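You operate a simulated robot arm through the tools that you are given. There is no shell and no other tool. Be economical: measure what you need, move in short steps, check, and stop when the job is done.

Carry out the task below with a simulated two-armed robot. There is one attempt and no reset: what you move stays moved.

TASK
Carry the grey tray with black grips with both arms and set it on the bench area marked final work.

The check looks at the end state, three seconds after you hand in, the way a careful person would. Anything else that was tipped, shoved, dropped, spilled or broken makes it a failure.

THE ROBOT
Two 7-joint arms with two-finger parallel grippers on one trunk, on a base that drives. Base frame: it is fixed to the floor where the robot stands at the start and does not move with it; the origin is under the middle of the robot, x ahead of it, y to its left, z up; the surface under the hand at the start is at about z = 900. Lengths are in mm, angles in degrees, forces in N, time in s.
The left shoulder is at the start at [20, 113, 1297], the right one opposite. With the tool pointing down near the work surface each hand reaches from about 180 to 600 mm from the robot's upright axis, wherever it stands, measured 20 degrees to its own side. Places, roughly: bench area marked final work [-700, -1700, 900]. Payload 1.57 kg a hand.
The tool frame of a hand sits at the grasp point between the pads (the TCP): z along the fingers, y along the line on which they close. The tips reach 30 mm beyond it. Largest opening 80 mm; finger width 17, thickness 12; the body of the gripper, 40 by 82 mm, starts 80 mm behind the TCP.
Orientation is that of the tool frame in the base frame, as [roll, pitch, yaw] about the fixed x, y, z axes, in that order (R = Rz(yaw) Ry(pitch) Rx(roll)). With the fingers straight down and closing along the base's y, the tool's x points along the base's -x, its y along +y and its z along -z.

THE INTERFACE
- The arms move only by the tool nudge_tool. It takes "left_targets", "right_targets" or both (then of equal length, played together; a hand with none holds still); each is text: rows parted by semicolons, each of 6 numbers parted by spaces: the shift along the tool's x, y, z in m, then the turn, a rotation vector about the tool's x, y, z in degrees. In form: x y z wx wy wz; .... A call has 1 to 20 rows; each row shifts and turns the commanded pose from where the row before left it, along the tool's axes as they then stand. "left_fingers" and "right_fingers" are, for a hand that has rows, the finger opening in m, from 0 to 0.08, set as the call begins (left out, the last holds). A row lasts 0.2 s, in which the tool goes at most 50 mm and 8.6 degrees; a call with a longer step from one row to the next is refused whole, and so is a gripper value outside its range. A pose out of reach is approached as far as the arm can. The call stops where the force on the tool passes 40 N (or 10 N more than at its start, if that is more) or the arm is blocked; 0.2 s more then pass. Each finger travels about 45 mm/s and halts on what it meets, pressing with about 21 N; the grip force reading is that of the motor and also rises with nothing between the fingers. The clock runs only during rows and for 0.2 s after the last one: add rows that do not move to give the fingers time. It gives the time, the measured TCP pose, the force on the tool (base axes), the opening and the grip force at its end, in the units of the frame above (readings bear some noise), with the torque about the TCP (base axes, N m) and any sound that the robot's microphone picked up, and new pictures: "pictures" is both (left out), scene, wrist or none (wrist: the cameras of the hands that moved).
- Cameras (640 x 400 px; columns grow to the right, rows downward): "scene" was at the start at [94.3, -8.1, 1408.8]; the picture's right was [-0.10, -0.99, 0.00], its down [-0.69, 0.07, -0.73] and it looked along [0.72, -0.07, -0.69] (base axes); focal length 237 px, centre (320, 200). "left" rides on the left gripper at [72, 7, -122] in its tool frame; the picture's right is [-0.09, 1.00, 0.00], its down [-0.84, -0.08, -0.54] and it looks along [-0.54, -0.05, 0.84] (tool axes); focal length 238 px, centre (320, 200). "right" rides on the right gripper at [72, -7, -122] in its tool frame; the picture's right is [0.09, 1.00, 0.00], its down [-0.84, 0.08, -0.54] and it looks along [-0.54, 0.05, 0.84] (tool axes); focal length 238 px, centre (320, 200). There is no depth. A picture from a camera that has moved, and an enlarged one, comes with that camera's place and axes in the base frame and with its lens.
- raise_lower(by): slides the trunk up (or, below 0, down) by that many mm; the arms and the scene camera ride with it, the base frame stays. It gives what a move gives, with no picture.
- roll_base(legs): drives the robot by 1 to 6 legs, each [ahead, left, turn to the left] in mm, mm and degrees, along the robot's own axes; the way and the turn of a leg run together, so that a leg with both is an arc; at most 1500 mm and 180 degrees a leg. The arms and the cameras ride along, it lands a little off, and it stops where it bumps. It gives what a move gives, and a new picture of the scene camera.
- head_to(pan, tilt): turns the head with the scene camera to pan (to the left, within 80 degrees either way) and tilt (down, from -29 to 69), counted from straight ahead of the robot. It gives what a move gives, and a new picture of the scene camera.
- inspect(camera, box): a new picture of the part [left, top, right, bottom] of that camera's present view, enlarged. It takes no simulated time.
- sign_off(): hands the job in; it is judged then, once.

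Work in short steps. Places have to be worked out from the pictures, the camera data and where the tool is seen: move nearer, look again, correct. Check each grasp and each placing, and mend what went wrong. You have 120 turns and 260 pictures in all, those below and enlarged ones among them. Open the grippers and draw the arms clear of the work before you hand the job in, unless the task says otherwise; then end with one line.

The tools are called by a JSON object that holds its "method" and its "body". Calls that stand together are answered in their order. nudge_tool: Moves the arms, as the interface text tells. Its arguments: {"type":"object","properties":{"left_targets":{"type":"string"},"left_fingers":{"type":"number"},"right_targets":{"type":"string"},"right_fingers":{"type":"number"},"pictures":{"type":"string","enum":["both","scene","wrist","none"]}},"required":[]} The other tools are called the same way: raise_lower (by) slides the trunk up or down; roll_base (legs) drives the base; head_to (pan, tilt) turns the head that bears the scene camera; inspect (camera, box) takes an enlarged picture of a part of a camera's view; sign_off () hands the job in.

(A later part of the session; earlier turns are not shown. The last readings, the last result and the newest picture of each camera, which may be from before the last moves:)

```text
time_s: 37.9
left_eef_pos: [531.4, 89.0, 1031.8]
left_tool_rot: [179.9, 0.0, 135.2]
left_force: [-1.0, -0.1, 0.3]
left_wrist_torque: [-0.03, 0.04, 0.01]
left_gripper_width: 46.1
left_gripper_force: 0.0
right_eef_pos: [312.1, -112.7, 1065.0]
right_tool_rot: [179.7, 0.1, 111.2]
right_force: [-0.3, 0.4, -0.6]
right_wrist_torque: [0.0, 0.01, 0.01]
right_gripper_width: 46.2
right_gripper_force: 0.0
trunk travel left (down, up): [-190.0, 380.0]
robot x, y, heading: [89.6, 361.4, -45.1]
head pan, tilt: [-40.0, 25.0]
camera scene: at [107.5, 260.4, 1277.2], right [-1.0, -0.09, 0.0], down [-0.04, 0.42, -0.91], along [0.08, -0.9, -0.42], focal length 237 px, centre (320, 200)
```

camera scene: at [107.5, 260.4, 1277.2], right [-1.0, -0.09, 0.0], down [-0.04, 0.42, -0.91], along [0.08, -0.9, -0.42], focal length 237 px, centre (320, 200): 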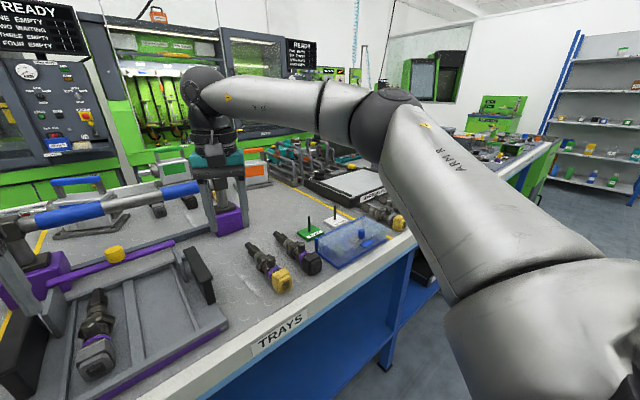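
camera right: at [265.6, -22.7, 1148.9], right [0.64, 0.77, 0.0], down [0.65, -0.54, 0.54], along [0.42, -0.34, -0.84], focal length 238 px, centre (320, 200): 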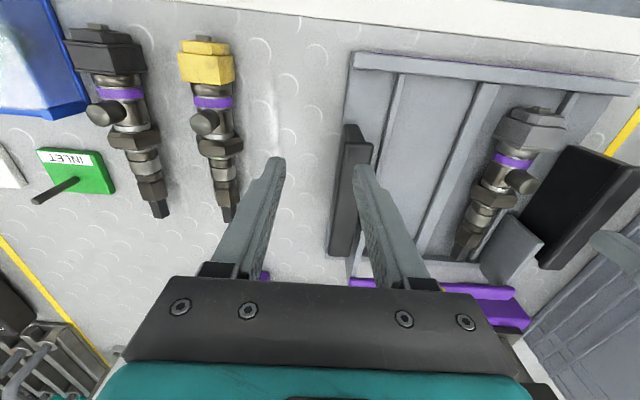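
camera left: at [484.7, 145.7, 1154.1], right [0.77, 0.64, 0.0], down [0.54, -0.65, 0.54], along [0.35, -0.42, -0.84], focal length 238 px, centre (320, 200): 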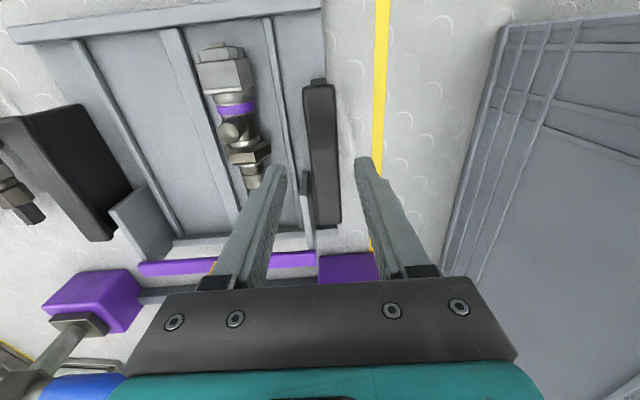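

The yaw gave little gain (the hand drifted outward). I'll try the opposite yaw.

{"method": "nudge_tool", "body": {"right_targets": "0.02 0 0 0 0 -8;0.02 0 0 0 0 -8;0 0 0 0 0 -8;0 0 0 0 0 -8;0 0 0 0 0 -8;0 0 0 0 0 -8;0 0 0 0 0 0", "pictures": "none"}}

{"method": "nudge_tool", "body": {"right_targets": "-0.02 0 0 0 0 0;-0.02 0 0 0 0 0;-0.02 0 0 0 0 0;-0.02 0 0 0 0 0;0 0 0 0 0 0", "pictures": "scene"}}

```text
time_s: 39.5
left_eef_pos: [531.6, 89.7, 1033.0]
left_tool_rot: [179.9, 0.0, 135.2]
left_force: [-0.2, 0.0, 0.6]
left_wrist_torque: [-0.01, -0.03, -0.02]
left_gripper_width: 45.9
left_gripper_force: 0.1
right_eef_pos: [294.9, -77.0, 1063.9]
right_tool_rot: [179.9, 0.2, 159.4]
right_force: [-0.8, -1.0, 0.6]
right_wrist_torque: [0.01, 0.01, 0.0]
right_gripper_width: 46.0
right_gripper_force: 0.1
trunk travel left (down, up): [-190.0, 380.0]
robot x, y, heading: [92.0, 358.8, -44.7]
head pan, tilt: [-40.0, 25.0]
```

```text
time_s: 40.7
left_eef_pos: [531.6, 89.8, 1032.1]
left_tool_rot: [179.9, 0.0, 135.2]
left_force: [-0.4, -0.5, -0.8]
left_wrist_torque: [0.02, 0.0, 0.0]
left_gripper_width: 46.2
left_gripper_force: 0.0
right_eef_pos: [315.3, -93.1, 1059.6]
right_tool_rot: [179.8, 0.2, 159.2]
right_force: [0.8, 0.3, 0.3]
right_wrist_torque: [0.0, 0.03, 0.01]
right_gripper_width: 45.9
right_gripper_force: 0.2
right hand out of reach, approached as far as the arm can: row 2, 3, 4
trunk travel left (down, up): [-190.0, 380.0]
robot x, y, heading: [87.3, 360.0, -44.7]
head pan, tilt: [-40.0, 25.0]
camera scene: at [107.4, 260.4, 1277.2], right [-1.0, -0.09, 0.0], down [-0.04, 0.42, -0.91], along [0.08, -0.9, -0.42], focal length 237 px, centre (320, 200)
```

scene: 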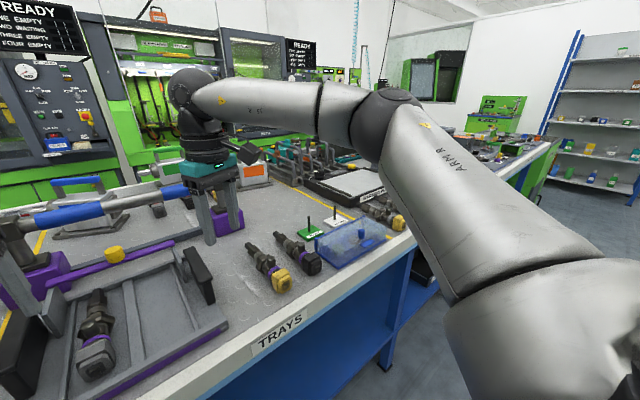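

The limit doesn't depend on yaw; the right elbow has started much higher than the left. I'll raise the trunk to get clear air and sweep the right hand outward, down and extended so the elbow drops, then come back in.

{"method": "raise_lower", "body": {"by": 300}}

{"method": "nudge_tool", "body": {"right_targets": "0.01 -0.03 0 0 0 8;0 -0.04 0 0 0 8;0 -0.04 0 0 0 8;0 -0.04 0 0 0 0;0 -0.03 0 0 0 0;0 0 0.03 0 0 0;0 0 0.03 0 0 0;0 0 0.03 0 0 0;0 0 0.03 0 0 0;0 0 0.03 0 0 0;0 0 0.03 0 0 0;0 0 0.03 0 0 0;0 0 0 0 0 0", "pictures": "scene"}}

```text
time_s: 43.7
left_eef_pos: [531.6, 91.3, 1332.9]
left_tool_rot: [179.8, 0.0, 135.2]
left_force: [-0.4, 0.5, 0.2]
left_wrist_torque: [0.03, -0.01, 0.02]
left_gripper_width: 45.9
left_gripper_force: 0.0
right_eef_pos: [316.2, -93.4, 1360.7]
right_tool_rot: [179.8, 0.1, 159.1]
right_force: [0.5, 0.6, -0.7]
right_wrist_torque: [-0.02, 0.03, 0.01]
right_gripper_width: 46.2
right_gripper_force: 0.1
trunk travel left (down, up): [-490.0, 80.0]
robot x, y, heading: [89.9, 354.0, -44.6]
head pan, tilt: [-40.0, 25.0]
```

```text
time_s: 46.5
left_eef_pos: [531.2, 90.8, 1331.7]
left_tool_rot: [179.9, 0.0, 135.3]
left_force: [-0.9, -0.5, 1.5]
left_wrist_torque: [0.0, -0.01, 0.01]
left_gripper_width: 46.2
left_gripper_force: 0.1
right_eef_pos: [198.5, -217.4, 1158.3]
right_tool_rot: [179.9, 0.2, 135.2]
right_force: [0.2, -0.1, 1.0]
right_wrist_torque: [-0.01, 0.02, 0.02]
right_gripper_width: 45.9
right_gripper_force: 0.1
right hand out of reach, approached as far as the arm can: row 11, 12
trunk travel left (down, up): [-490.0, 80.0]
robot x, y, heading: [90.9, 357.0, -44.7]
head pan, tilt: [-40.0, 25.0]
camera scene: at [107.4, 260.5, 1577.3], right [-1.0, -0.09, 0.0], down [-0.04, 0.42, -0.91], along [0.08, -0.9, -0.42], focal length 237 px, centre (320, 200)
```

scene: 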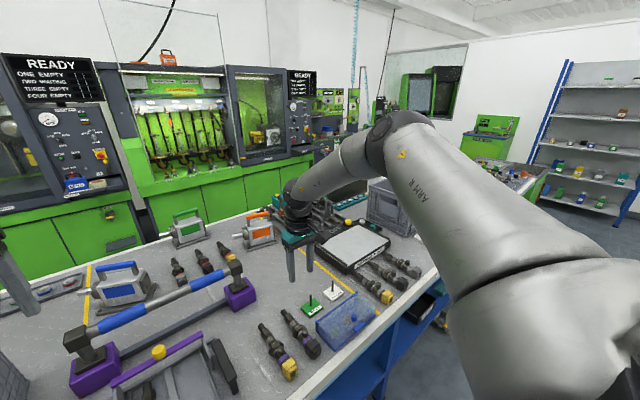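

The elbow has come down. Now sweep back inward at this low height.

{"method": "nudge_tool", "body": {"right_targets": "0 0.03 0 0 0 0;0 0.03 0 0 0 0;0 0.03 0 0 0 0;0 0.03 0 0 0 0;0 0.03 0 0 0 0;0 0.03 0 0 0 0;0 0.03 0 0 0 0;0 0 0 0 0 0", "pictures": "scene"}}

```text
time_s: 48.3
left_eef_pos: [530.4, 89.6, 1332.8]
left_tool_rot: [180.0, 0.0, 135.2]
left_force: [-0.5, 0.6, 0.2]
left_wrist_torque: [-0.02, 0.0, 0.02]
left_gripper_width: 46.2
left_gripper_force: 0.0
right_eef_pos: [291.6, -56.5, 1190.0]
right_tool_rot: [179.7, 0.1, 135.2]
right_force: [0.7, 0.3, -0.3]
right_wrist_torque: [0.06, 0.01, 0.0]
right_gripper_width: 46.1
right_gripper_force: 0.1
right hand out of reach, approached as far as the arm can: row 3, 4, 5, 6, 7
trunk travel left (down, up): [-490.0, 80.0]
robot x, y, heading: [87.1, 359.9, -44.7]
head pan, tilt: [-40.0, 25.0]
camera scene: at [107.4, 260.1, 1577.2], right [-1.0, -0.09, 0.0], down [-0.04, 0.42, -0.91], along [0.08, -0.9, -0.42], focal length 237 px, centre (320, 200)
```

scene: 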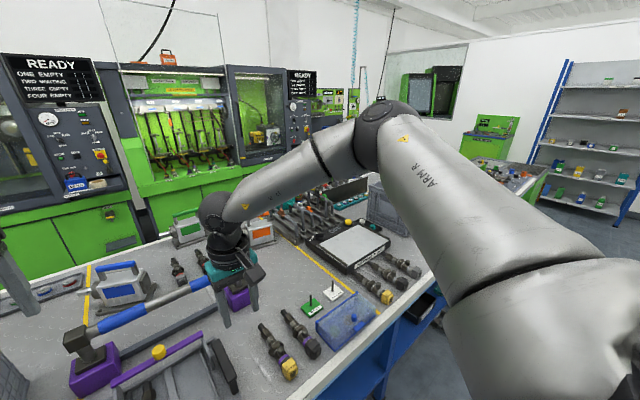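

Lateral limit for the right arm is firm, but it reaches nearer/outboard points well. I'll take a stance turned 20° left of square and shifted right: right grip at robot (375,−130), left grip at (453,85), which also swings the left elbow away from the box.

{"method": "roll_base", "body": {"legs": [[106, -111, 0], [0, 0, 20]]}}

{"method": "head_to", "body": {"pan": 15, "tilt": 55}}

```text
time_s: 50.7
left_eef_pos: [593.8, 102.7, 1332.7]
left_tool_rot: [179.9, 0.0, 155.0]
left_force: [-0.5, 0.2, -0.2]
left_wrist_torque: [0.01, 0.01, 0.01]
left_gripper_width: 45.8
left_gripper_force: 0.1
right_eef_pos: [419.7, -118.1, 1189.8]
right_tool_rot: [179.7, 0.1, 155.0]
right_force: [0.1, 0.2, -1.2]
right_wrist_torque: [0.02, -0.01, 0.01]
right_gripper_width: 46.1
right_gripper_force: 0.0
trunk travel left (down, up): [-490.0, 80.0]
robot x, y, heading: [87.7, 202.9, -25.1]
head pan, tilt: [-40.0, 25.0]
camera scene: at [137.9, 118.2, 1577.3], right [-0.91, -0.42, 0.0], down [-0.18, 0.38, -0.91], along [0.38, -0.82, -0.42], focal length 237 px, centre (320, 200)
```

scene: 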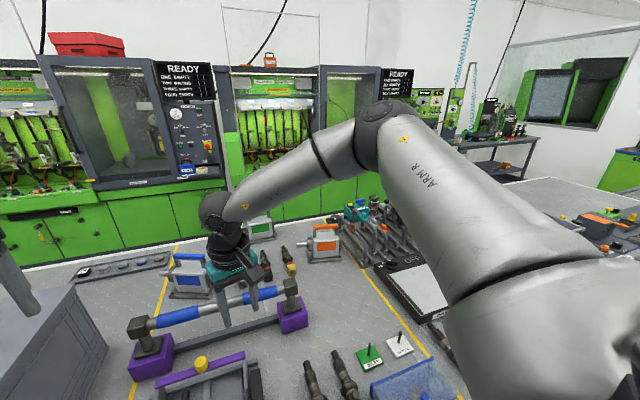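

```text
time_s: 52.0
left_eef_pos: [593.1, 103.1, 1331.6]
left_tool_rot: [179.9, 0.0, 155.0]
left_force: [0.6, 0.2, 0.4]
left_wrist_torque: [0.02, 0.01, 0.01]
left_gripper_width: 45.9
left_gripper_force: 0.1
right_eef_pos: [418.8, -118.0, 1190.0]
right_tool_rot: [179.7, 0.2, 155.1]
right_force: [-0.7, -0.2, 0.4]
right_wrist_torque: [0.0, 0.04, 0.01]
right_gripper_width: 46.1
right_gripper_force: 0.1
trunk travel left (down, up): [-490.0, 80.0]
robot x, y, heading: [89.8, 206.6, -25.0]
head pan, tilt: [15.0, 55.0]
camera scene: at [169.8, 188.8, 1533.3], right [-0.17, -0.98, 0.0], down [-0.81, 0.14, -0.57], along [0.57, -0.1, -0.82], focal length 237 px, centre (320, 200)
```

scene: 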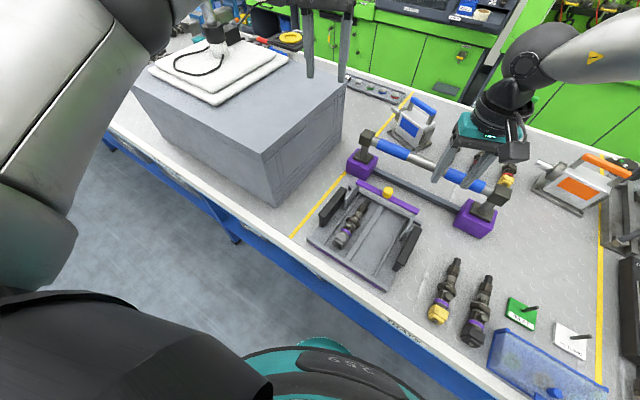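

Stance reached. Now rotate both tools back to the tray's orientation, raise the right hand, and bring both above the grip points.

{"method": "nudge_tool", "body": {"left_targets": "0 0 0 0 0 6.6;0 0 0 0 0 6.6;0 0 0 0 0 6.6;0.012 -0.0175 0 0 0 0;0.012 -0.0175 0 0 0 0;0.011 -0.0173 -0.008 0 0 0;0 0 0 0 0 0", "right_targets": "0 0 -0.03 0 0 6.6;0 0 -0.03 0 0 6.6;0 0 -0.03 0 0 6.6;0.022 0 -0.02 0 0 0;0.022 0 -0.02 0 0 0;0.0237 0 -0.02 0 0 0;0 0 0 0 0 0", "pictures": "scene"}}

```text
time_s: 53.6
left_eef_pos: [531.5, 90.0, 1340.1]
left_tool_rot: [-180.0, -0.1, 135.2]
left_force: [-0.4, -0.4, -0.2]
left_wrist_torque: [0.03, -0.01, -0.03]
left_gripper_width: 45.9
left_gripper_force: 0.1
right_eef_pos: [370.3, -71.5, 1339.3]
right_tool_rot: [179.6, 0.1, 135.2]
right_force: [1.0, -1.1, -0.2]
right_wrist_torque: [0.05, 0.0, -0.01]
right_gripper_width: 45.8
right_gripper_force: 0.1
trunk travel left (down, up): [-490.0, 80.0]
robot x, y, heading: [90.7, 202.6, -25.1]
head pan, tilt: [15.0, 55.0]
camera scene: at [170.7, 188.5, 1533.2], right [-0.17, -0.98, 0.0], down [-0.81, 0.14, -0.57], along [0.56, -0.1, -0.82], focal length 237 px, centre (320, 200)
```

scene: 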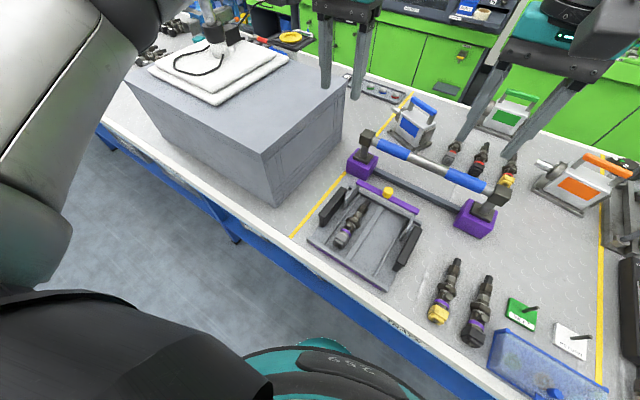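

Both at target. Lower the trunk 200 first and check the left elbow.

{"method": "raise_lower", "body": {"by": -200}}

{"method": "head_to", "body": {"pan": 50, "tilt": 30}}

```text
time_s: 55.8
left_eef_pos: [531.7, 91.7, 1140.7]
left_tool_rot: [-180.0, 0.0, 135.2]
left_force: [0.2, 0.7, 0.5]
left_wrist_torque: [-0.02, -0.02, -0.01]
left_gripper_width: 45.9
left_gripper_force: 0.1
right_eef_pos: [369.5, -70.2, 1139.5]
right_tool_rot: [179.6, 0.1, 135.2]
right_force: [-0.5, -0.1, 0.3]
right_wrist_torque: [0.01, -0.01, -0.02]
right_gripper_width: 46.0
right_gripper_force: 0.0
trunk travel left (down, up): [-290.0, 280.0]
robot x, y, heading: [88.9, 203.6, -25.0]
head pan, tilt: [15.0, 55.0]
```

```text
time_s: 56.8
left_eef_pos: [531.9, 91.1, 1141.1]
left_tool_rot: [-180.0, -0.1, 135.2]
left_force: [0.0, -0.8, -0.6]
left_wrist_torque: [0.03, -0.01, -0.01]
left_gripper_width: 45.9
left_gripper_force: 0.1
right_eef_pos: [369.9, -70.7, 1138.5]
right_tool_rot: [179.6, 0.2, 135.2]
right_force: [-0.9, -0.3, -1.0]
right_wrist_torque: [0.0, 0.0, 0.01]
right_gripper_width: 45.9
right_gripper_force: 0.2
trunk travel left (down, up): [-290.0, 280.0]
robot x, y, heading: [85.7, 209.2, -25.1]
head pan, tilt: [50.0, 30.0]
camera scene: at [180.8, 239.6, 1369.2], right [0.42, -0.91, 0.0], down [-0.45, -0.21, -0.87], along [0.78, 0.37, -0.5], focal length 237 px, centre (320, 200)
```

scene: 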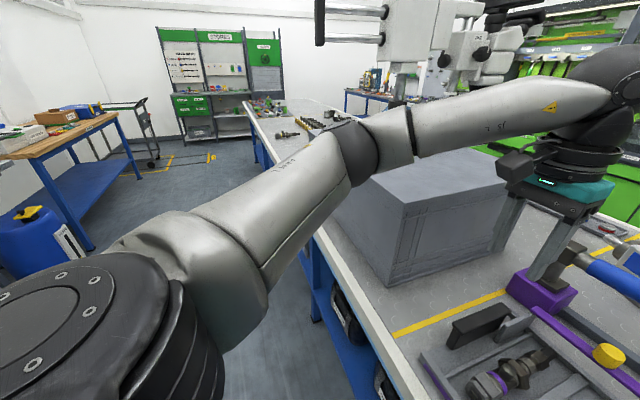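

The left elbow is clear, in front of the box. Lower another 100 and check from the wrist cameras.

{"method": "raise_lower", "body": {"by": -100}}

{"method": "nudge_tool", "body": {"left_targets": "0 0 0.015 0 0 0;0 0 0.01 0 0 0;0 0 0 0 0 0", "right_targets": "0 0 0.015 0.1 0 0;0 0 0.01 0.1 0 0;0 0 0 0.2 0 0", "pictures": "wrist"}}

```text
time_s: 58.1
left_eef_pos: [532.3, 91.5, 1038.9]
left_tool_rot: [-179.9, 0.0, 135.2]
left_force: [-0.3, 0.7, -1.3]
left_wrist_torque: [0.01, 0.02, 0.01]
left_gripper_width: 46.0
left_gripper_force: 0.0
right_eef_pos: [369.5, -71.9, 1040.3]
right_tool_rot: [179.6, 0.0, 135.2]
right_force: [0.0, 0.3, -0.7]
right_wrist_torque: [0.0, 0.0, 0.01]
right_gripper_width: 45.9
right_gripper_force: 0.0
trunk travel left (down, up): [-190.0, 380.0]
robot x, y, heading: [85.3, 205.9, -25.0]
head pan, tilt: [50.0, 30.0]
```

```text
time_s: 58.9
left_eef_pos: [531.6, 89.7, 1014.7]
left_tool_rot: [-179.9, 0.0, 135.2]
left_force: [0.2, -0.5, -0.4]
left_wrist_torque: [0.04, -0.04, 0.03]
left_gripper_width: 46.1
left_gripper_force: 0.0
right_eef_pos: [368.9, -69.9, 1013.5]
right_tool_rot: [-179.9, 0.1, 135.2]
right_force: [-0.1, 0.0, 0.8]
right_wrist_torque: [0.02, 0.03, 0.01]
right_gripper_width: 45.8
right_gripper_force: 0.1
trunk travel left (down, up): [-190.0, 380.0]
robot x, y, heading: [88.3, 205.1, -24.9]
head pan, tilt: [50.0, 30.0]
camera right: at [314.1, -24.7, 1135.9], right [0.64, 0.77, 0.0], down [0.65, -0.53, 0.54], along [0.42, -0.35, -0.84], focal length 238 px, centre (320, 200)
camera left: at [485.0, 145.6, 1137.1], right [0.77, 0.64, 0.0], down [0.54, -0.65, 0.54], along [0.35, -0.41, -0.84], focal length 238 px, centre (320, 200)
```

right: 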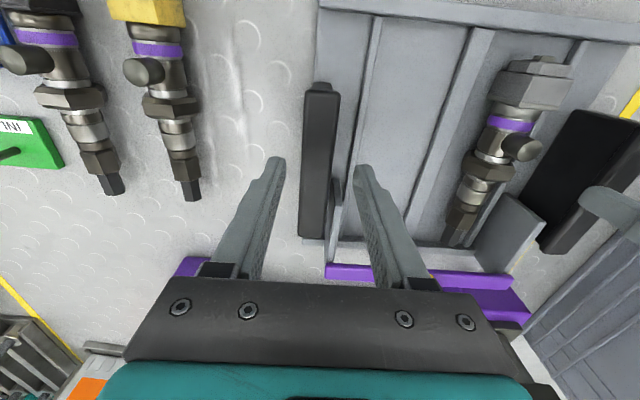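
left: 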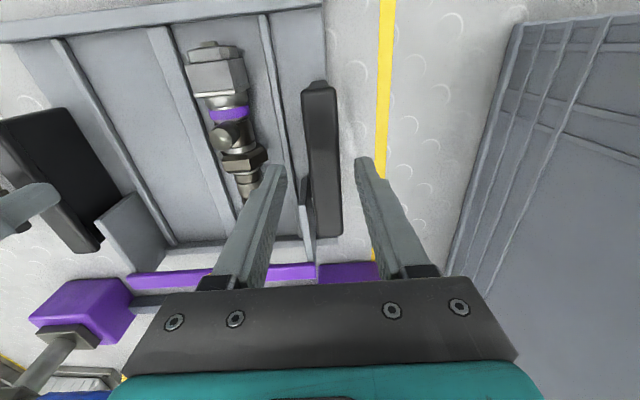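

Centred. Shift 5 mm more toward the robot for clearance from the uprights and descend to z≈960.

{"method": "nudge_tool", "body": {"left_targets": "0.006 0 0 0 0 0;0 0 0.015 0 0 0;0 0 0.015 0 0 0;0 0 0.013 0 0 0;0 0 0.01 0 0 0;0 0 0 0 0 0", "right_targets": "0.005 0.001 0 0 0 0;0 0 0.015 0 0 0;0 0 0.015 0 0 0;0 0 0.013 0 0 0;0 0 0.01 0 0 0;0 0 0 0 0 0", "pictures": "wrist"}}

```text
time_s: 60.3
left_eef_pos: [526.8, 93.7, 961.0]
left_tool_rot: [179.9, 0.0, 135.3]
left_force: [0.2, 0.2, 0.3]
left_wrist_torque: [-0.01, -0.03, -0.01]
left_gripper_width: 46.1
left_gripper_force: 0.0
right_eef_pos: [366.4, -68.4, 961.2]
right_tool_rot: [180.0, 0.1, 135.2]
right_force: [-1.2, 0.5, 0.2]
right_wrist_torque: [0.03, 0.0, 0.02]
right_gripper_width: 46.2
right_gripper_force: 0.1
trunk travel left (down, up): [-190.0, 380.0]
robot x, y, heading: [88.8, 204.5, -24.9]
head pan, tilt: [50.0, 30.0]
camera right: at [311.0, -20.9, 1082.4], right [0.64, 0.77, 0.0], down [0.65, -0.53, 0.54], along [0.42, -0.35, -0.84], focal length 238 px, centre (320, 200)
camera left: at [480.1, 149.7, 1083.7], right [0.77, 0.64, 0.0], down [0.54, -0.65, 0.54], along [0.35, -0.41, -0.84], focal length 238 px, centre (320, 200)
```

right: 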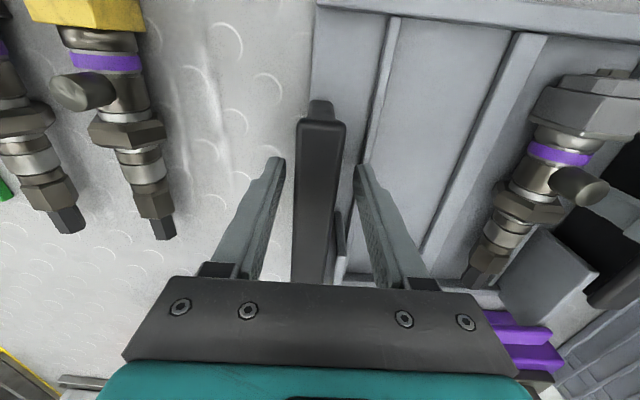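
left: 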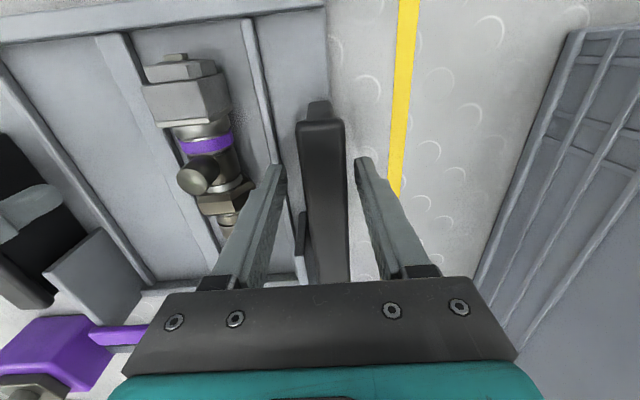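

Both grips lie centred between the fingers. Lower 8 mm more for pad depth, then close both.

{"method": "nudge_tool", "body": {"left_targets": "0 0 0.008 0 0 0;0 0 0 0 0 0", "right_targets": "0 0 0.008 0 0 0;0 0 0 0 0 0", "pictures": "none"}}

{"method": "nudge_tool", "body": {"left_targets": "0 0 0 0 0 0;0 0 0 0 0 0;0 0 0 0 0 0;0 0 0 0 0 0;0 0 0 0 0 0", "right_targets": "0 0 0 0 0 0;0 0 0 0 0 0;0 0 0 0 0 0;0 0 0 0 0 0;0 0 0 0 0 0", "left_fingers": 0.0, "right_fingers": 0.0, "pictures": "wrist"}}

```text
time_s: 60.9
left_eef_pos: [527.5, 93.0, 954.0]
left_tool_rot: [179.9, 0.0, 135.2]
left_force: [0.6, -0.2, -0.4]
left_wrist_torque: [-0.01, 0.03, 0.01]
left_gripper_width: 46.0
left_gripper_force: 0.0
right_eef_pos: [366.6, -66.8, 953.0]
right_tool_rot: [-179.9, 0.1, 135.3]
right_force: [-0.1, 0.2, 0.1]
right_wrist_torque: [0.03, -0.02, 0.04]
right_gripper_width: 46.0
right_gripper_force: 0.1
trunk travel left (down, up): [-190.0, 380.0]
robot x, y, heading: [89.9, 204.4, -25.1]
head pan, tilt: [50.0, 30.0]
```

```text
time_s: 62.1
left_eef_pos: [529.2, 97.3, 954.6]
left_tool_rot: [179.5, -0.1, 135.5]
left_force: [22.7, 19.7, -0.3]
left_wrist_torque: [-0.05, 0.81, -0.09]
left_gripper_width: 23.8
left_gripper_force: 21.0
right_eef_pos: [362.8, -69.7, 953.7]
right_tool_rot: [-179.2, 0.0, 135.1]
right_force: [-21.6, -21.5, 7.7]
right_wrist_torque: [0.05, -0.77, 0.02]
right_gripper_width: 23.9
right_gripper_force: 21.1
trunk travel left (down, up): [-190.0, 380.0]
robot x, y, heading: [86.5, 206.3, -24.9]
head pan, tilt: [50.0, 30.0]
camera right: at [310.1, -22.1, 1074.6], right [0.64, 0.77, -0.01], down [0.65, -0.53, 0.54], along [0.41, -0.35, -0.84], focal length 238 px, centre (320, 200)
camera left: at [481.8, 151.3, 1075.6], right [0.76, 0.65, 0.01], down [0.54, -0.65, 0.54], along [0.35, -0.41, -0.84], focal length 238 px, centre (320, 200)
```

right: 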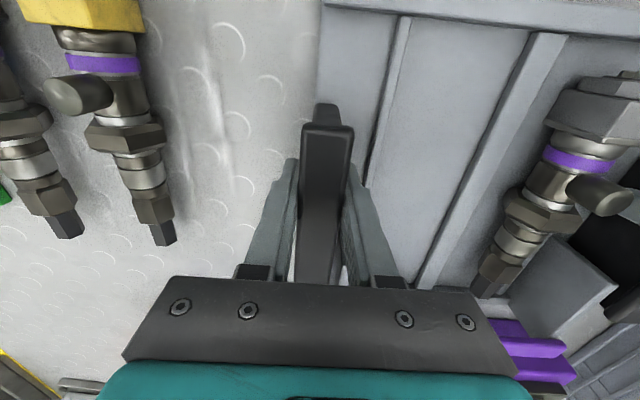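
left: 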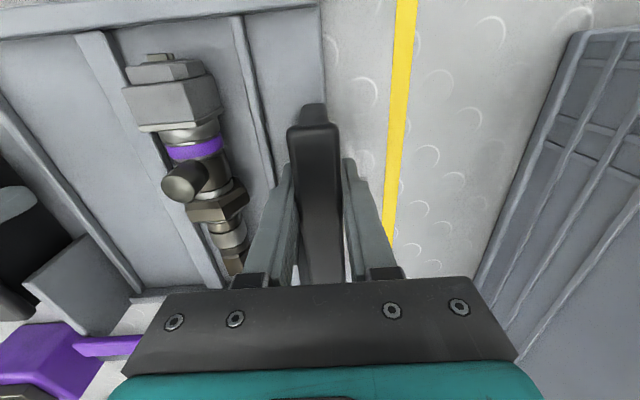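

Gripped at 23.8 mm both, but the hands are squeezing inward 30 N against each other. Relieve by moving each command outward ~4.5 mm.

{"method": "nudge_tool", "body": {"left_targets": "0 0.0022 0 0 0 0;0 0.0022 0 0 0 0;0 0 0 0 0 0", "right_targets": "0 -0.0022 0 0 0 0;0 -0.0024 0 0 0 0;0 0 0 0 0 0", "pictures": "none"}}

```text
time_s: 62.9
left_eef_pos: [529.8, 96.0, 952.5]
left_tool_rot: [-179.9, 0.0, 134.9]
left_force: [2.4, 3.4, -0.5]
left_wrist_torque: [-0.02, -0.1, -0.06]
left_gripper_width: 23.8
left_gripper_force: 21.0
right_eef_pos: [363.8, -68.4, 953.1]
right_tool_rot: [179.9, -0.1, 135.2]
right_force: [-2.6, -2.6, 0.5]
right_wrist_torque: [0.28, 0.33, -0.12]
right_gripper_width: 23.7
right_gripper_force: 20.7
trunk travel left (down, up): [-190.0, 380.0]
robot x, y, heading: [89.5, 209.4, -24.9]
head pan, tilt: [50.0, 30.0]
```

Squeeze relieved. Test lift 15 mm with the trunk and check.

{"method": "raise_lower", "body": {"by": 15}}

{"method": "head_to", "body": {"pan": 0, "tilt": 55}}

```text
time_s: 63.5
left_eef_pos: [530.6, 95.9, 968.7]
left_tool_rot: [-179.9, -0.1, 135.1]
left_force: [-3.0, -3.2, -4.4]
left_wrist_torque: [-0.24, -0.29, 0.04]
left_gripper_width: 23.6
left_gripper_force: 21.1
right_eef_pos: [364.6, -70.0, 969.2]
right_tool_rot: [179.7, 0.0, 135.2]
right_force: [3.3, 4.1, -3.7]
right_wrist_torque: [0.26, 0.52, 0.01]
right_gripper_width: 23.7
right_gripper_force: 21.4
trunk travel left (down, up): [-205.0, 365.0]
robot x, y, heading: [88.4, 200.0, -24.8]
head pan, tilt: [50.0, 30.0]
```

```text
time_s: 64.7
left_eef_pos: [529.3, 97.1, 968.7]
left_tool_rot: [-180.0, 0.0, 135.0]
left_force: [-14.0, -13.8, -4.5]
left_wrist_torque: [0.08, -0.34, 0.11]
left_gripper_width: 23.9
left_gripper_force: 20.9
right_eef_pos: [365.6, -69.2, 969.6]
right_tool_rot: [179.8, 0.2, 135.2]
right_force: [12.7, 14.6, -3.8]
right_wrist_torque: [-0.08, 0.6, 0.08]
right_gripper_width: 23.8
right_gripper_force: 21.0
trunk travel left (down, up): [-205.0, 365.0]
robot x, y, heading: [90.2, 203.9, -25.0]
head pan, tilt: [0.0, 55.0]
camera scene: at [164.6, 170.9, 1248.2], right [-0.42, -0.91, 0.0], down [-0.74, 0.35, -0.57], along [0.52, -0.24, -0.82], focal length 237 px, centre (320, 200)
```

scene: 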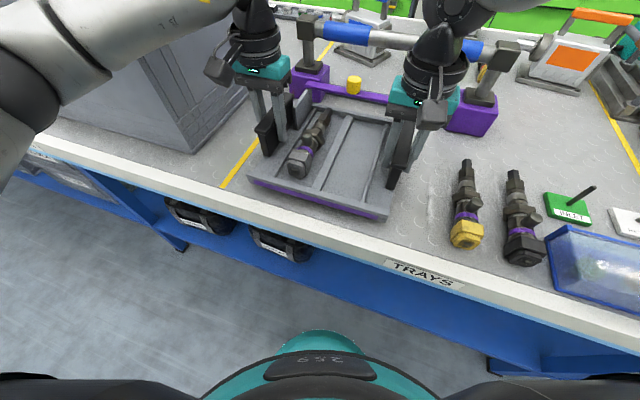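

Lifted, ~8 N total weight. The hands now pull outward ~19 N; ease inward 2 mm each and check the tray's level.

{"method": "nudge_tool", "body": {"left_targets": "0 -0.002 0 0 0 0;0 0 0 0 0 0;0 0 0 0 0 0", "right_targets": "0 0.002 0 0 0 0;0 0 0 0 0 0;0 0 0 0 0 0", "pictures": "none"}}

{"method": "inspect", "body": {"camera": "scene", "box": [220, 60, 440, 240]}}

```text
time_s: 65.5
left_eef_pos: [530.2, 97.7, 968.5]
left_tool_rot: [179.8, -0.2, 135.2]
left_force: [-5.2, -5.0, -5.0]
left_wrist_torque: [0.21, -0.02, -0.05]
left_gripper_width: 23.6
left_gripper_force: 20.8
right_eef_pos: [364.8, -68.5, 969.7]
right_tool_rot: [-179.9, 0.1, 135.2]
right_force: [4.6, 4.2, -2.3]
right_wrist_torque: [0.02, -0.01, 0.01]
right_gripper_width: 23.9
right_gripper_force: 21.2
trunk travel left (down, up): [-205.0, 365.0]
robot x, y, heading: [86.3, 205.2, -24.9]
head pan, tilt: [0.0, 55.0]
```

```text
2.22 times, centred on (330, 150) of scene
camera zoom: at [164.6, 170.8, 1248.2], right [-0.42, -0.91, 0.0], down [-0.74, 0.35, -0.57], along [0.52, -0.24, -0.82], focal length 526 px, centre (298, 311)
```

zoom: 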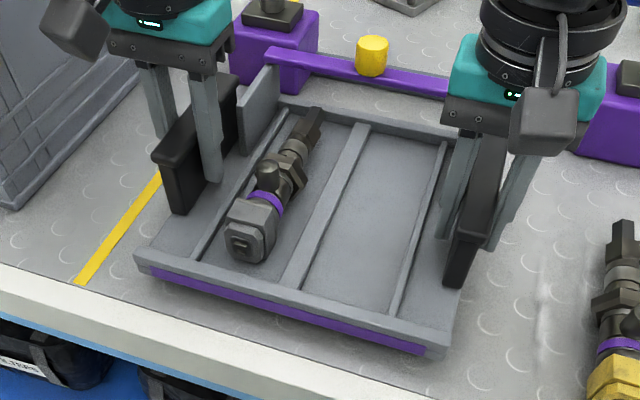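

Tray is held level. Raise 220 mm for travel and look toward the destination.

{"method": "raise_lower", "body": {"by": 220}}

{"method": "head_to", "body": {"pan": -75, "tilt": 25}}

```text
time_s: 67.8
left_eef_pos: [530.6, 96.4, 1187.9]
left_tool_rot: [180.0, -0.1, 135.1]
left_force: [6.7, 7.0, -4.6]
left_wrist_torque: [0.14, 0.38, -0.07]
left_gripper_width: 23.5
left_gripper_force: 21.0
right_eef_pos: [363.7, -69.4, 1189.1]
right_tool_rot: [-179.9, 0.0, 135.2]
right_force: [-6.5, -6.5, -3.4]
right_wrist_torque: [-0.02, -0.21, -0.09]
right_gripper_width: 23.8
right_gripper_force: 20.9
trunk travel left (down, up): [-425.0, 145.0]
robot x, y, heading: [88.2, 205.5, -25.2]
head pan, tilt: [0.0, 55.0]
```

```text
time_s: 69.3
left_eef_pos: [530.3, 97.4, 1189.0]
left_tool_rot: [179.9, 0.0, 135.2]
left_force: [10.7, 10.8, -5.4]
left_wrist_torque: [-0.18, 0.17, -0.01]
left_gripper_width: 23.9
left_gripper_force: 21.5
right_eef_pos: [365.3, -69.1, 1189.4]
right_tool_rot: [-179.8, -0.1, 135.3]
right_force: [-10.0, -12.3, -3.4]
right_wrist_torque: [0.36, -0.13, 0.02]
right_gripper_width: 23.7
right_gripper_force: 21.5
trunk travel left (down, up): [-425.0, 145.0]
robot x, y, heading: [85.7, 200.6, -25.0]
head pan, tilt: [-75.0, 25.0]
camera scene: at [83.4, 110.4, 1512.2], right [-0.98, 0.17, 0.0], down [0.07, 0.42, -0.91], along [-0.16, -0.89, -0.42], focal length 237 px, centre (320, 200)
```

scene: 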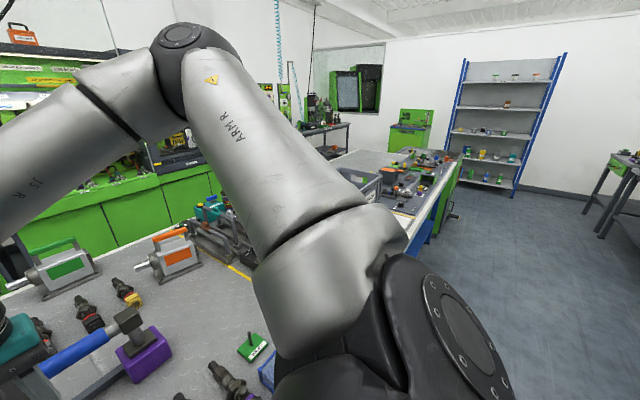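

Zooming on where the destination should project (~(375,169)).

{"method": "inspect", "body": {"camera": "scene", "box": [320, 120, 480, 250]}}

```text
3.08 times, centred on (400, 185) of scene
camera zoom: at [83.4, 110.4, 1512.2], right [-0.98, 0.17, 0.0], down [0.07, 0.42, -0.91], along [-0.16, -0.89, -0.42], focal length 728 px, centre (74, 246)
```

zoom: 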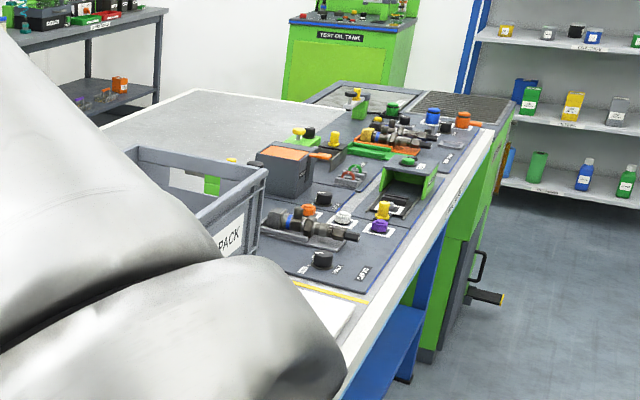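

The marked spot lies on the far half of the bench beyond the crate and mat. I'll back well into the aisle, turn to face along it, and survey.

{"method": "roll_base", "body": {"legs": [[-395, 144, 0], [0, 0, -110]]}}

{"method": "head_to", "body": {"pan": 20, "tilt": 15}}

```text
time_s: 76.5
left_eef_pos: [-460.3, 120.6, 1189.0]
left_tool_rot: [179.9, -0.1, 25.8]
left_force: [7.7, -15.4, -5.2]
left_wrist_torque: [0.32, -0.02, -0.02]
left_gripper_width: 23.7
left_gripper_force: 20.9
right_eef_pos: [-564.2, 331.5, 1188.4]
right_tool_rot: [-179.8, 0.1, 25.8]
right_force: [-8.1, 13.8, -2.3]
right_wrist_torque: [-0.23, -0.13, -0.03]
right_gripper_width: 23.7
right_gripper_force: 21.3
trunk travel left (down, up): [-425.0, 145.0]
robot x, y, heading: [-209.4, 505.0, -134.4]
head pan, tilt: [-75.0, 25.0]
camera scene: at [-297.9, 540.4, 1512.2], right [0.49, 0.87, 0.0], down [0.37, -0.21, -0.91], along [-0.79, 0.44, -0.42], focal length 237 px, centre (320, 200)
```

scene: 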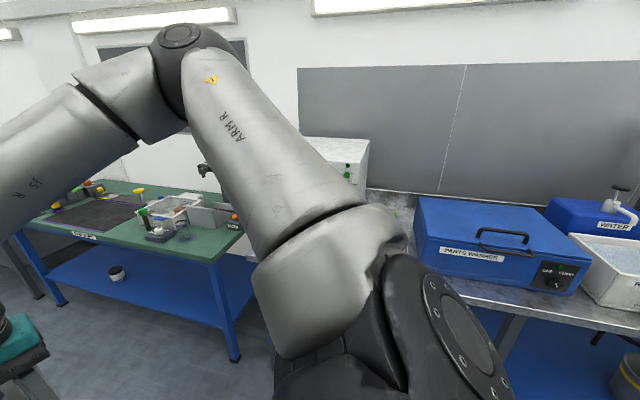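

```text
time_s: 78.2
left_eef_pos: [-461.5, 121.3, 1187.8]
left_tool_rot: [179.9, -0.1, 25.9]
left_force: [0.6, -0.1, -5.2]
left_wrist_torque: [0.04, -0.01, 0.0]
left_gripper_width: 23.8
left_gripper_force: 20.5
right_eef_pos: [-563.7, 332.9, 1188.8]
right_tool_rot: [-179.8, 0.1, 25.8]
right_force: [0.3, 1.8, -4.0]
right_wrist_torque: [-0.02, -0.17, 0.0]
right_gripper_width: 23.7
right_gripper_force: 20.9
trunk travel left (down, up): [-425.0, 145.0]
robot x, y, heading: [-214.5, 502.5, -134.2]
head pan, tilt: [20.0, 15.0]
camera scene: at [-256.1, 410.1, 1528.4], right [-0.91, 0.41, 0.0], down [0.11, 0.24, -0.97], along [-0.4, -0.88, -0.26], focal length 237 px, centre (320, 200)
```

scene: 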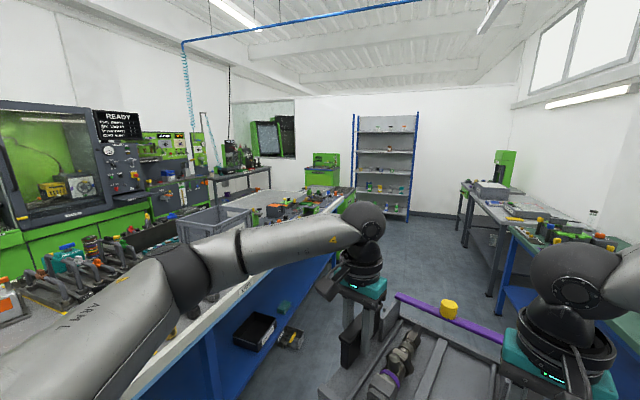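

The aisle ahead is clear. Drive 1300 along it and look left at the destination.

{"method": "roll_base", "body": {"legs": [[1300, 0, 0]]}}

{"method": "head_to", "body": {"pan": 30, "tilt": 25}}

```text
time_s: 84.7
left_eef_pos: [-1380.5, -804.3, 1188.6]
left_tool_rot: [179.9, -0.2, 25.3]
left_force: [0.4, -1.9, -5.1]
left_wrist_torque: [0.09, -0.03, -0.03]
left_gripper_width: 23.7
left_gripper_force: 20.7
right_eef_pos: [-1481.8, -593.5, 1187.7]
right_tool_rot: [-179.8, 0.1, 25.4]
right_force: [-1.3, 1.4, -2.9]
right_wrist_torque: [0.0, -0.11, -0.04]
right_gripper_width: 23.7
right_gripper_force: 21.3
trunk travel left (down, up): [-425.0, 145.0]
robot x, y, heading: [-1128.9, -425.2, -134.8]
head pan, tilt: [20.0, 15.0]
camera scene: at [-1173.5, -518.5, 1528.4], right [-0.91, 0.42, 0.0], down [0.11, 0.24, -0.97], along [-0.41, -0.88, -0.26], focal length 237 px, centre (320, 200)
```

scene: 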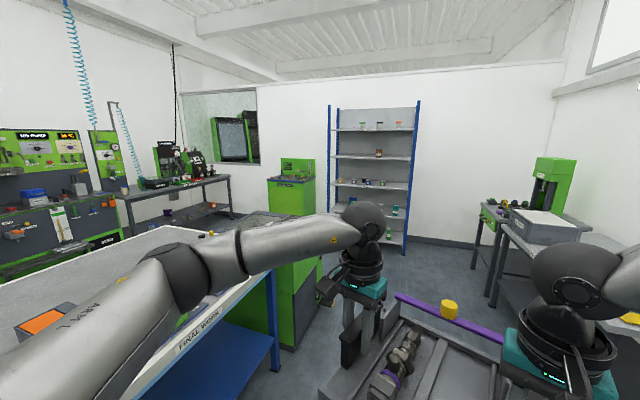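

```text
time_s: 85.5
left_eef_pos: [-1381.4, -804.3, 1188.7]
left_tool_rot: [179.9, 0.0, 25.4]
left_force: [0.6, 0.3, -4.5]
left_wrist_torque: [-0.07, 0.06, -0.05]
left_gripper_width: 24.1
left_gripper_force: 21.2
right_eef_pos: [-1480.4, -593.2, 1188.0]
right_tool_rot: [-179.8, 0.0, 25.3]
right_force: [-0.2, -0.4, -3.5]
right_wrist_torque: [0.08, -0.26, 0.05]
right_gripper_width: 23.7
right_gripper_force: 21.7
trunk travel left (down, up): [-425.0, 145.0]
robot x, y, heading: [-1130.1, -424.2, -135.0]
head pan, tilt: [30.0, 25.0]
camera scene: at [-1157.7, -522.5, 1512.2], right [-0.97, 0.26, 0.0], down [0.11, 0.41, -0.91], along [-0.23, -0.88, -0.42], focal length 237 px, centre (320, 200)
```

scene: 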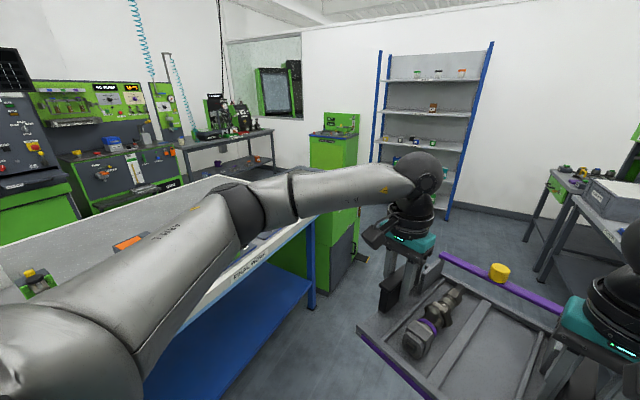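

The "FINAL WORK" label is on the bench's front edge at n≈−1640. Drive on 480, turn left to face the bench, and look down.

{"method": "roll_base", "body": {"legs": [[480, 0, 0], [0, 0, 100]]}}

{"method": "head_to", "body": {"pan": -15, "tilt": 30}}

```text
time_s: 92.5
left_eef_pos: [-1050.0, -950.3, 1188.6]
left_tool_rot: [179.8, -0.1, 125.3]
left_force: [-0.7, 0.3, -4.9]
left_wrist_torque: [-0.04, -0.03, -0.04]
left_gripper_width: 23.8
left_gripper_force: 21.3
right_eef_pos: [-1241.4, -1086.3, 1188.0]
right_tool_rot: [-179.8, -0.1, 125.3]
right_force: [1.5, 0.1, -3.1]
right_wrist_torque: [0.2, 0.14, 0.03]
right_gripper_width: 23.8
right_gripper_force: 20.2
trunk travel left (down, up): [-425.0, 145.0]
robot x, y, heading: [-1467.4, -768.9, -34.8]
head pan, tilt: [30.0, 25.0]
camera scene: at [-1364.2, -781.2, 1512.2], right [-0.09, -1.0, 0.0], down [-0.42, 0.04, -0.91], along [0.9, -0.08, -0.42], focal length 237 px, centre (320, 200)
```

scene: 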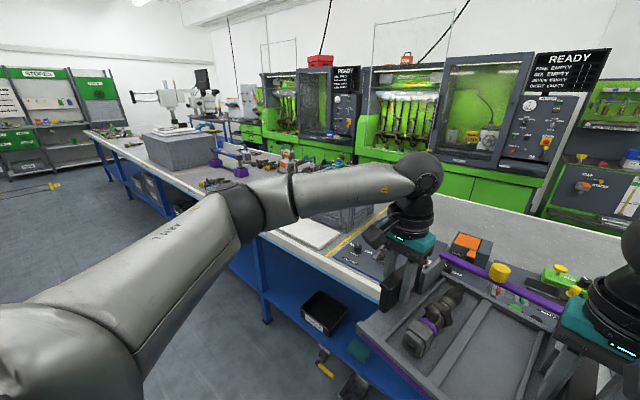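

```text
time_s: 93.6
left_eef_pos: [-1050.2, -950.1, 1188.1]
left_tool_rot: [179.9, -0.1, 125.3]
left_force: [-0.2, 0.2, -5.6]
left_wrist_torque: [0.01, -0.09, -0.05]
left_gripper_width: 23.8
left_gripper_force: 21.1
right_eef_pos: [-1241.8, -1086.4, 1189.0]
right_tool_rot: [-179.8, -0.1, 125.2]
right_force: [-0.2, 0.6, -2.9]
right_wrist_torque: [0.23, 0.09, 0.04]
right_gripper_width: 23.7
right_gripper_force: 21.1
trunk travel left (down, up): [-425.0, 145.0]
robot x, y, heading: [-1469.9, -766.8, -34.9]
head pan, tilt: [-15.0, 30.0]
camera scene: at [-1397.7, -842.5, 1504.2], right [-0.76, -0.64, 0.0], down [-0.32, 0.38, -0.87], along [0.56, -0.66, -0.5], focal length 237 px, centre (320, 200)
```

scene: 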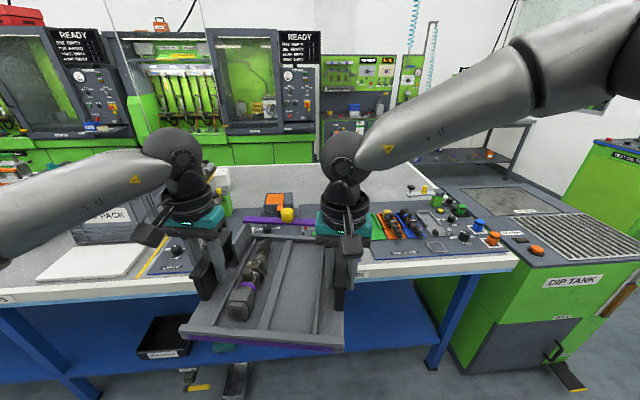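

Mat with tools occupies the front; the free surface is behind it. Raise the trunk to see over the tray.

{"method": "raise_lower", "body": {"by": 140}}

{"method": "head_to", "body": {"pan": -10, "tilt": 35}}

```text
time_s: 95.3
left_eef_pos: [-1050.0, -951.6, 1328.6]
left_tool_rot: [179.9, -0.1, 125.3]
left_force: [-0.8, -0.1, -4.7]
left_wrist_torque: [0.12, 0.11, -0.03]
left_gripper_width: 23.9
left_gripper_force: 21.4
right_eef_pos: [-1242.0, -1085.4, 1328.1]
right_tool_rot: [-179.6, 0.0, 125.3]
right_force: [1.4, -0.1, -3.5]
right_wrist_torque: [0.01, -0.01, -0.06]
right_gripper_width: 24.1
right_gripper_force: 21.2
trunk travel left (down, up): [-565.0, 5.0]
robot x, y, heading: [-1467.7, -766.8, -34.9]
head pan, tilt: [-15.0, 30.0]
```

```text
time_s: 96.0
left_eef_pos: [-1050.4, -951.0, 1328.1]
left_tool_rot: [179.9, -0.1, 125.3]
left_force: [-0.6, -1.5, -5.1]
left_wrist_torque: [0.1, 0.17, -0.05]
left_gripper_width: 23.9
left_gripper_force: 20.7
right_eef_pos: [-1242.1, -1085.7, 1328.5]
right_tool_rot: [-179.7, 0.0, 125.3]
right_force: [1.1, 0.5, -3.1]
right_wrist_torque: [-0.03, -0.03, -0.05]
right_gripper_width: 23.8
right_gripper_force: 20.8
trunk travel left (down, up): [-565.0, 5.0]
robot x, y, heading: [-1464.0, -765.6, -35.0]
head pan, tilt: [-10.0, 35.0]
camera scene: at [-1393.7, -835.6, 1636.4], right [-0.71, -0.71, 0.0], down [-0.41, 0.41, -0.82], along [0.58, -0.58, -0.57], focal length 237 px, centre (320, 200)
```

scene: 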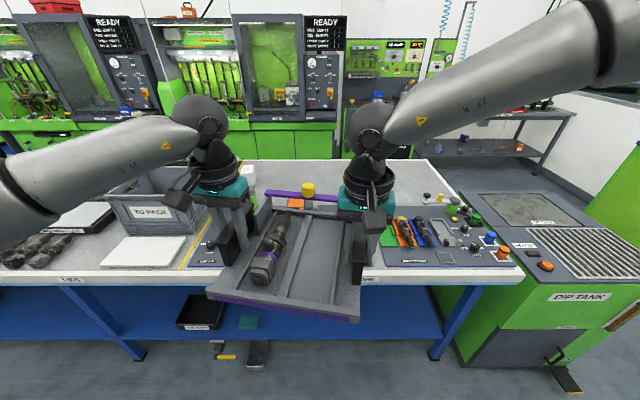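

The tray hides the area. Slide ~400 to the right to see it past the left hand.

{"method": "roll_base", "body": {"legs": [[-69, -394, 0]]}}

{"method": "inspect", "body": {"camera": "scene", "box": [20, 120, 340, 320]}}

```text
time_s: 98.4
left_eef_pos: [-1329.3, -1229.4, 1328.7]
left_tool_rot: [179.9, -0.1, 125.5]
left_force: [0.1, 0.2, -4.7]
left_wrist_torque: [-0.01, 0.0, -0.08]
left_gripper_width: 23.8
left_gripper_force: 20.7
right_eef_pos: [-1520.5, -1366.4, 1328.9]
right_tool_rot: [-179.8, 0.0, 125.4]
right_force: [0.6, -0.1, -3.0]
right_wrist_torque: [0.17, 0.04, -0.02]
right_gripper_width: 23.7
right_gripper_force: 21.3
trunk travel left (down, up): [-565.0, 5.0]
robot x, y, heading: [-1746.7, -1049.5, -34.7]
head pan, tilt: [-10.0, 35.0]
camera scene: at [-1672.6, -1115.9, 1636.4], right [-0.7, -0.71, 0.0], down [-0.41, 0.4, -0.82], along [0.58, -0.58, -0.57], focal length 237 px, centre (320, 200)
```

scene: 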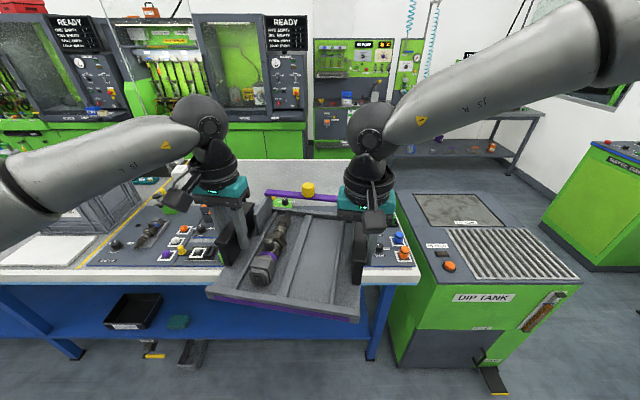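

```text
2.00 times, centred on (180, 220) of scene
camera zoom: at [-1672.6, -1115.9, 1636.4], right [-0.7, -0.71, 0.0], down [-0.41, 0.4, -0.82], along [0.58, -0.58, -0.57], focal length 473 px, centre (600, 160)
```

zoom: 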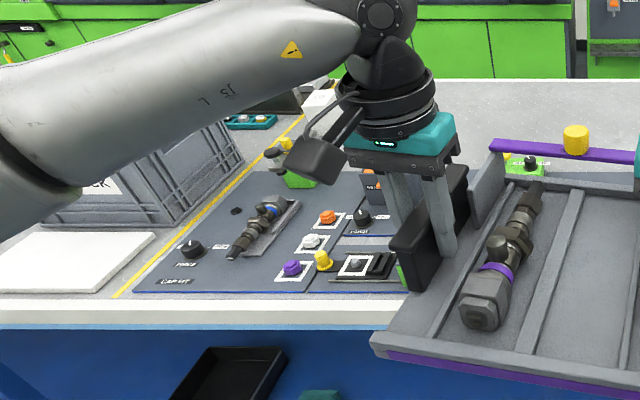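

The free surface is only behind the mat (d 620–1174), out of front reach, so I must go round the right end (past the dip tank) to the rear aisle. Turn right and survey the passage.

{"method": "roll_base", "body": {"legs": [[0, 0, -100]]}}

{"method": "head_to", "body": {"pan": 0, "tilt": 10}}

{"method": "head_to", "body": {"pan": 35, "tilt": 20}}

```text
time_s: 103.1
left_eef_pos: [-2005.0, -1422.3, 1328.7]
left_tool_rot: [179.8, -0.1, 24.3]
left_force: [-0.3, -0.3, -4.4]
left_wrist_torque: [0.14, -0.19, -0.01]
left_gripper_width: 23.9
left_gripper_force: 20.8
right_eef_pos: [-2101.6, -1208.7, 1327.5]
right_tool_rot: [-179.8, 0.0, 24.4]
right_force: [-0.1, -0.8, -3.6]
right_wrist_torque: [-0.05, 0.07, 0.01]
right_gripper_width: 23.7
right_gripper_force: 21.1
trunk travel left (down, up): [-565.0, 5.0]
robot x, y, heading: [-1748.4, -1046.1, -135.7]
head pan, tilt: [-10.0, 35.0]
camera scene: at [-1824.4, -1104.7, 1636.4], right [-0.56, 0.83, 0.0], down [0.47, 0.32, -0.82], along [-0.68, -0.46, -0.57], focal length 237 px, centre (320, 200)
```

scene: 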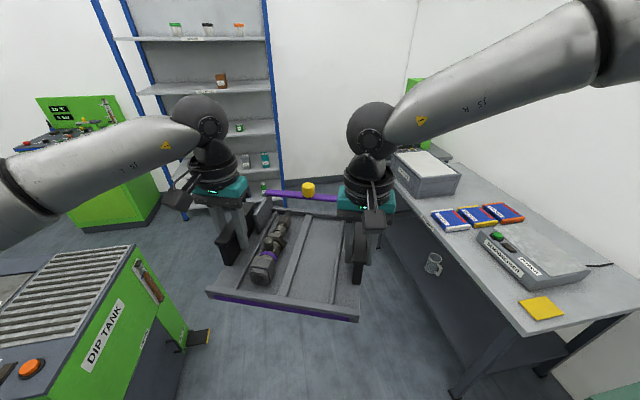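

```text
time_s: 104.0
left_eef_pos: [-2003.9, -1422.7, 1329.3]
left_tool_rot: [179.9, -0.1, 24.4]
left_force: [-1.0, 0.6, -4.7]
left_wrist_torque: [-0.05, 0.04, -0.06]
left_gripper_width: 23.8
left_gripper_force: 21.1
right_eef_pos: [-2100.7, -1209.9, 1328.3]
right_tool_rot: [-179.7, 0.0, 24.3]
right_force: [1.0, -0.2, -3.6]
right_wrist_torque: [0.08, -0.22, 0.04]
right_gripper_width: 23.8
right_gripper_force: 21.1
trunk travel left (down, up): [-565.0, 5.0]
robot x, y, heading: [-1746.5, -1047.3, -135.7]
head pan, tilt: [0.0, 10.0]
camera scene: at [-1818.3, -1120.1, 1676.5], right [-0.7, 0.72, 0.0], down [0.13, 0.12, -0.98], along [-0.71, -0.69, -0.17], focal length 237 px, centre (320, 200)
```

scene: 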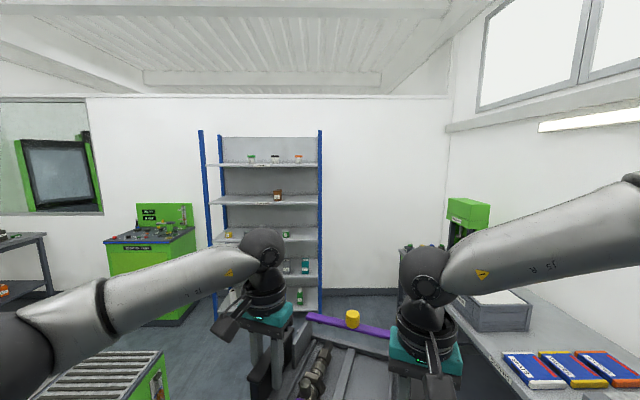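

```text
time_s: 105.0
left_eef_pos: [-2004.4, -1422.6, 1328.6]
left_tool_rot: [179.9, -0.1, 24.4]
left_force: [0.3, 0.0, -5.4]
left_wrist_torque: [0.02, -0.05, -0.01]
left_gripper_width: 23.6
left_gripper_force: 21.0
right_eef_pos: [-2102.8, -1207.8, 1327.6]
right_tool_rot: [-179.8, 0.0, 24.3]
right_force: [0.9, 0.0, -2.3]
right_wrist_torque: [-0.03, -0.09, 0.02]
right_gripper_width: 23.5
right_gripper_force: 20.8
trunk travel left (down, up): [-565.0, 5.0]
robot x, y, heading: [-1745.7, -1048.4, -135.8]
head pan, tilt: [35.0, 20.0]
camera scene: at [-1769.1, -1146.7, 1660.3], right [-0.98, 0.19, 0.0], down [0.06, 0.34, -0.94], along [-0.18, -0.92, -0.34], focal length 237 px, centre (320, 200)
```

scene: 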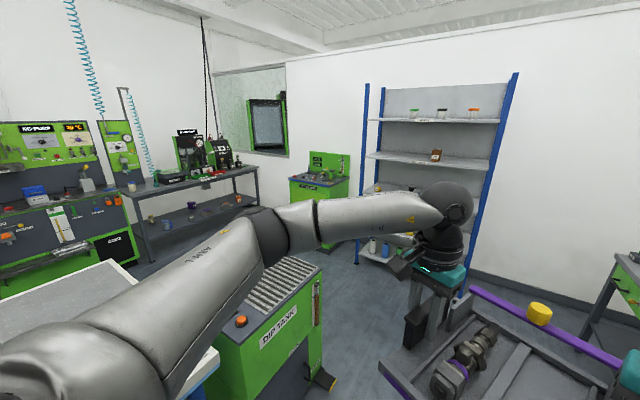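

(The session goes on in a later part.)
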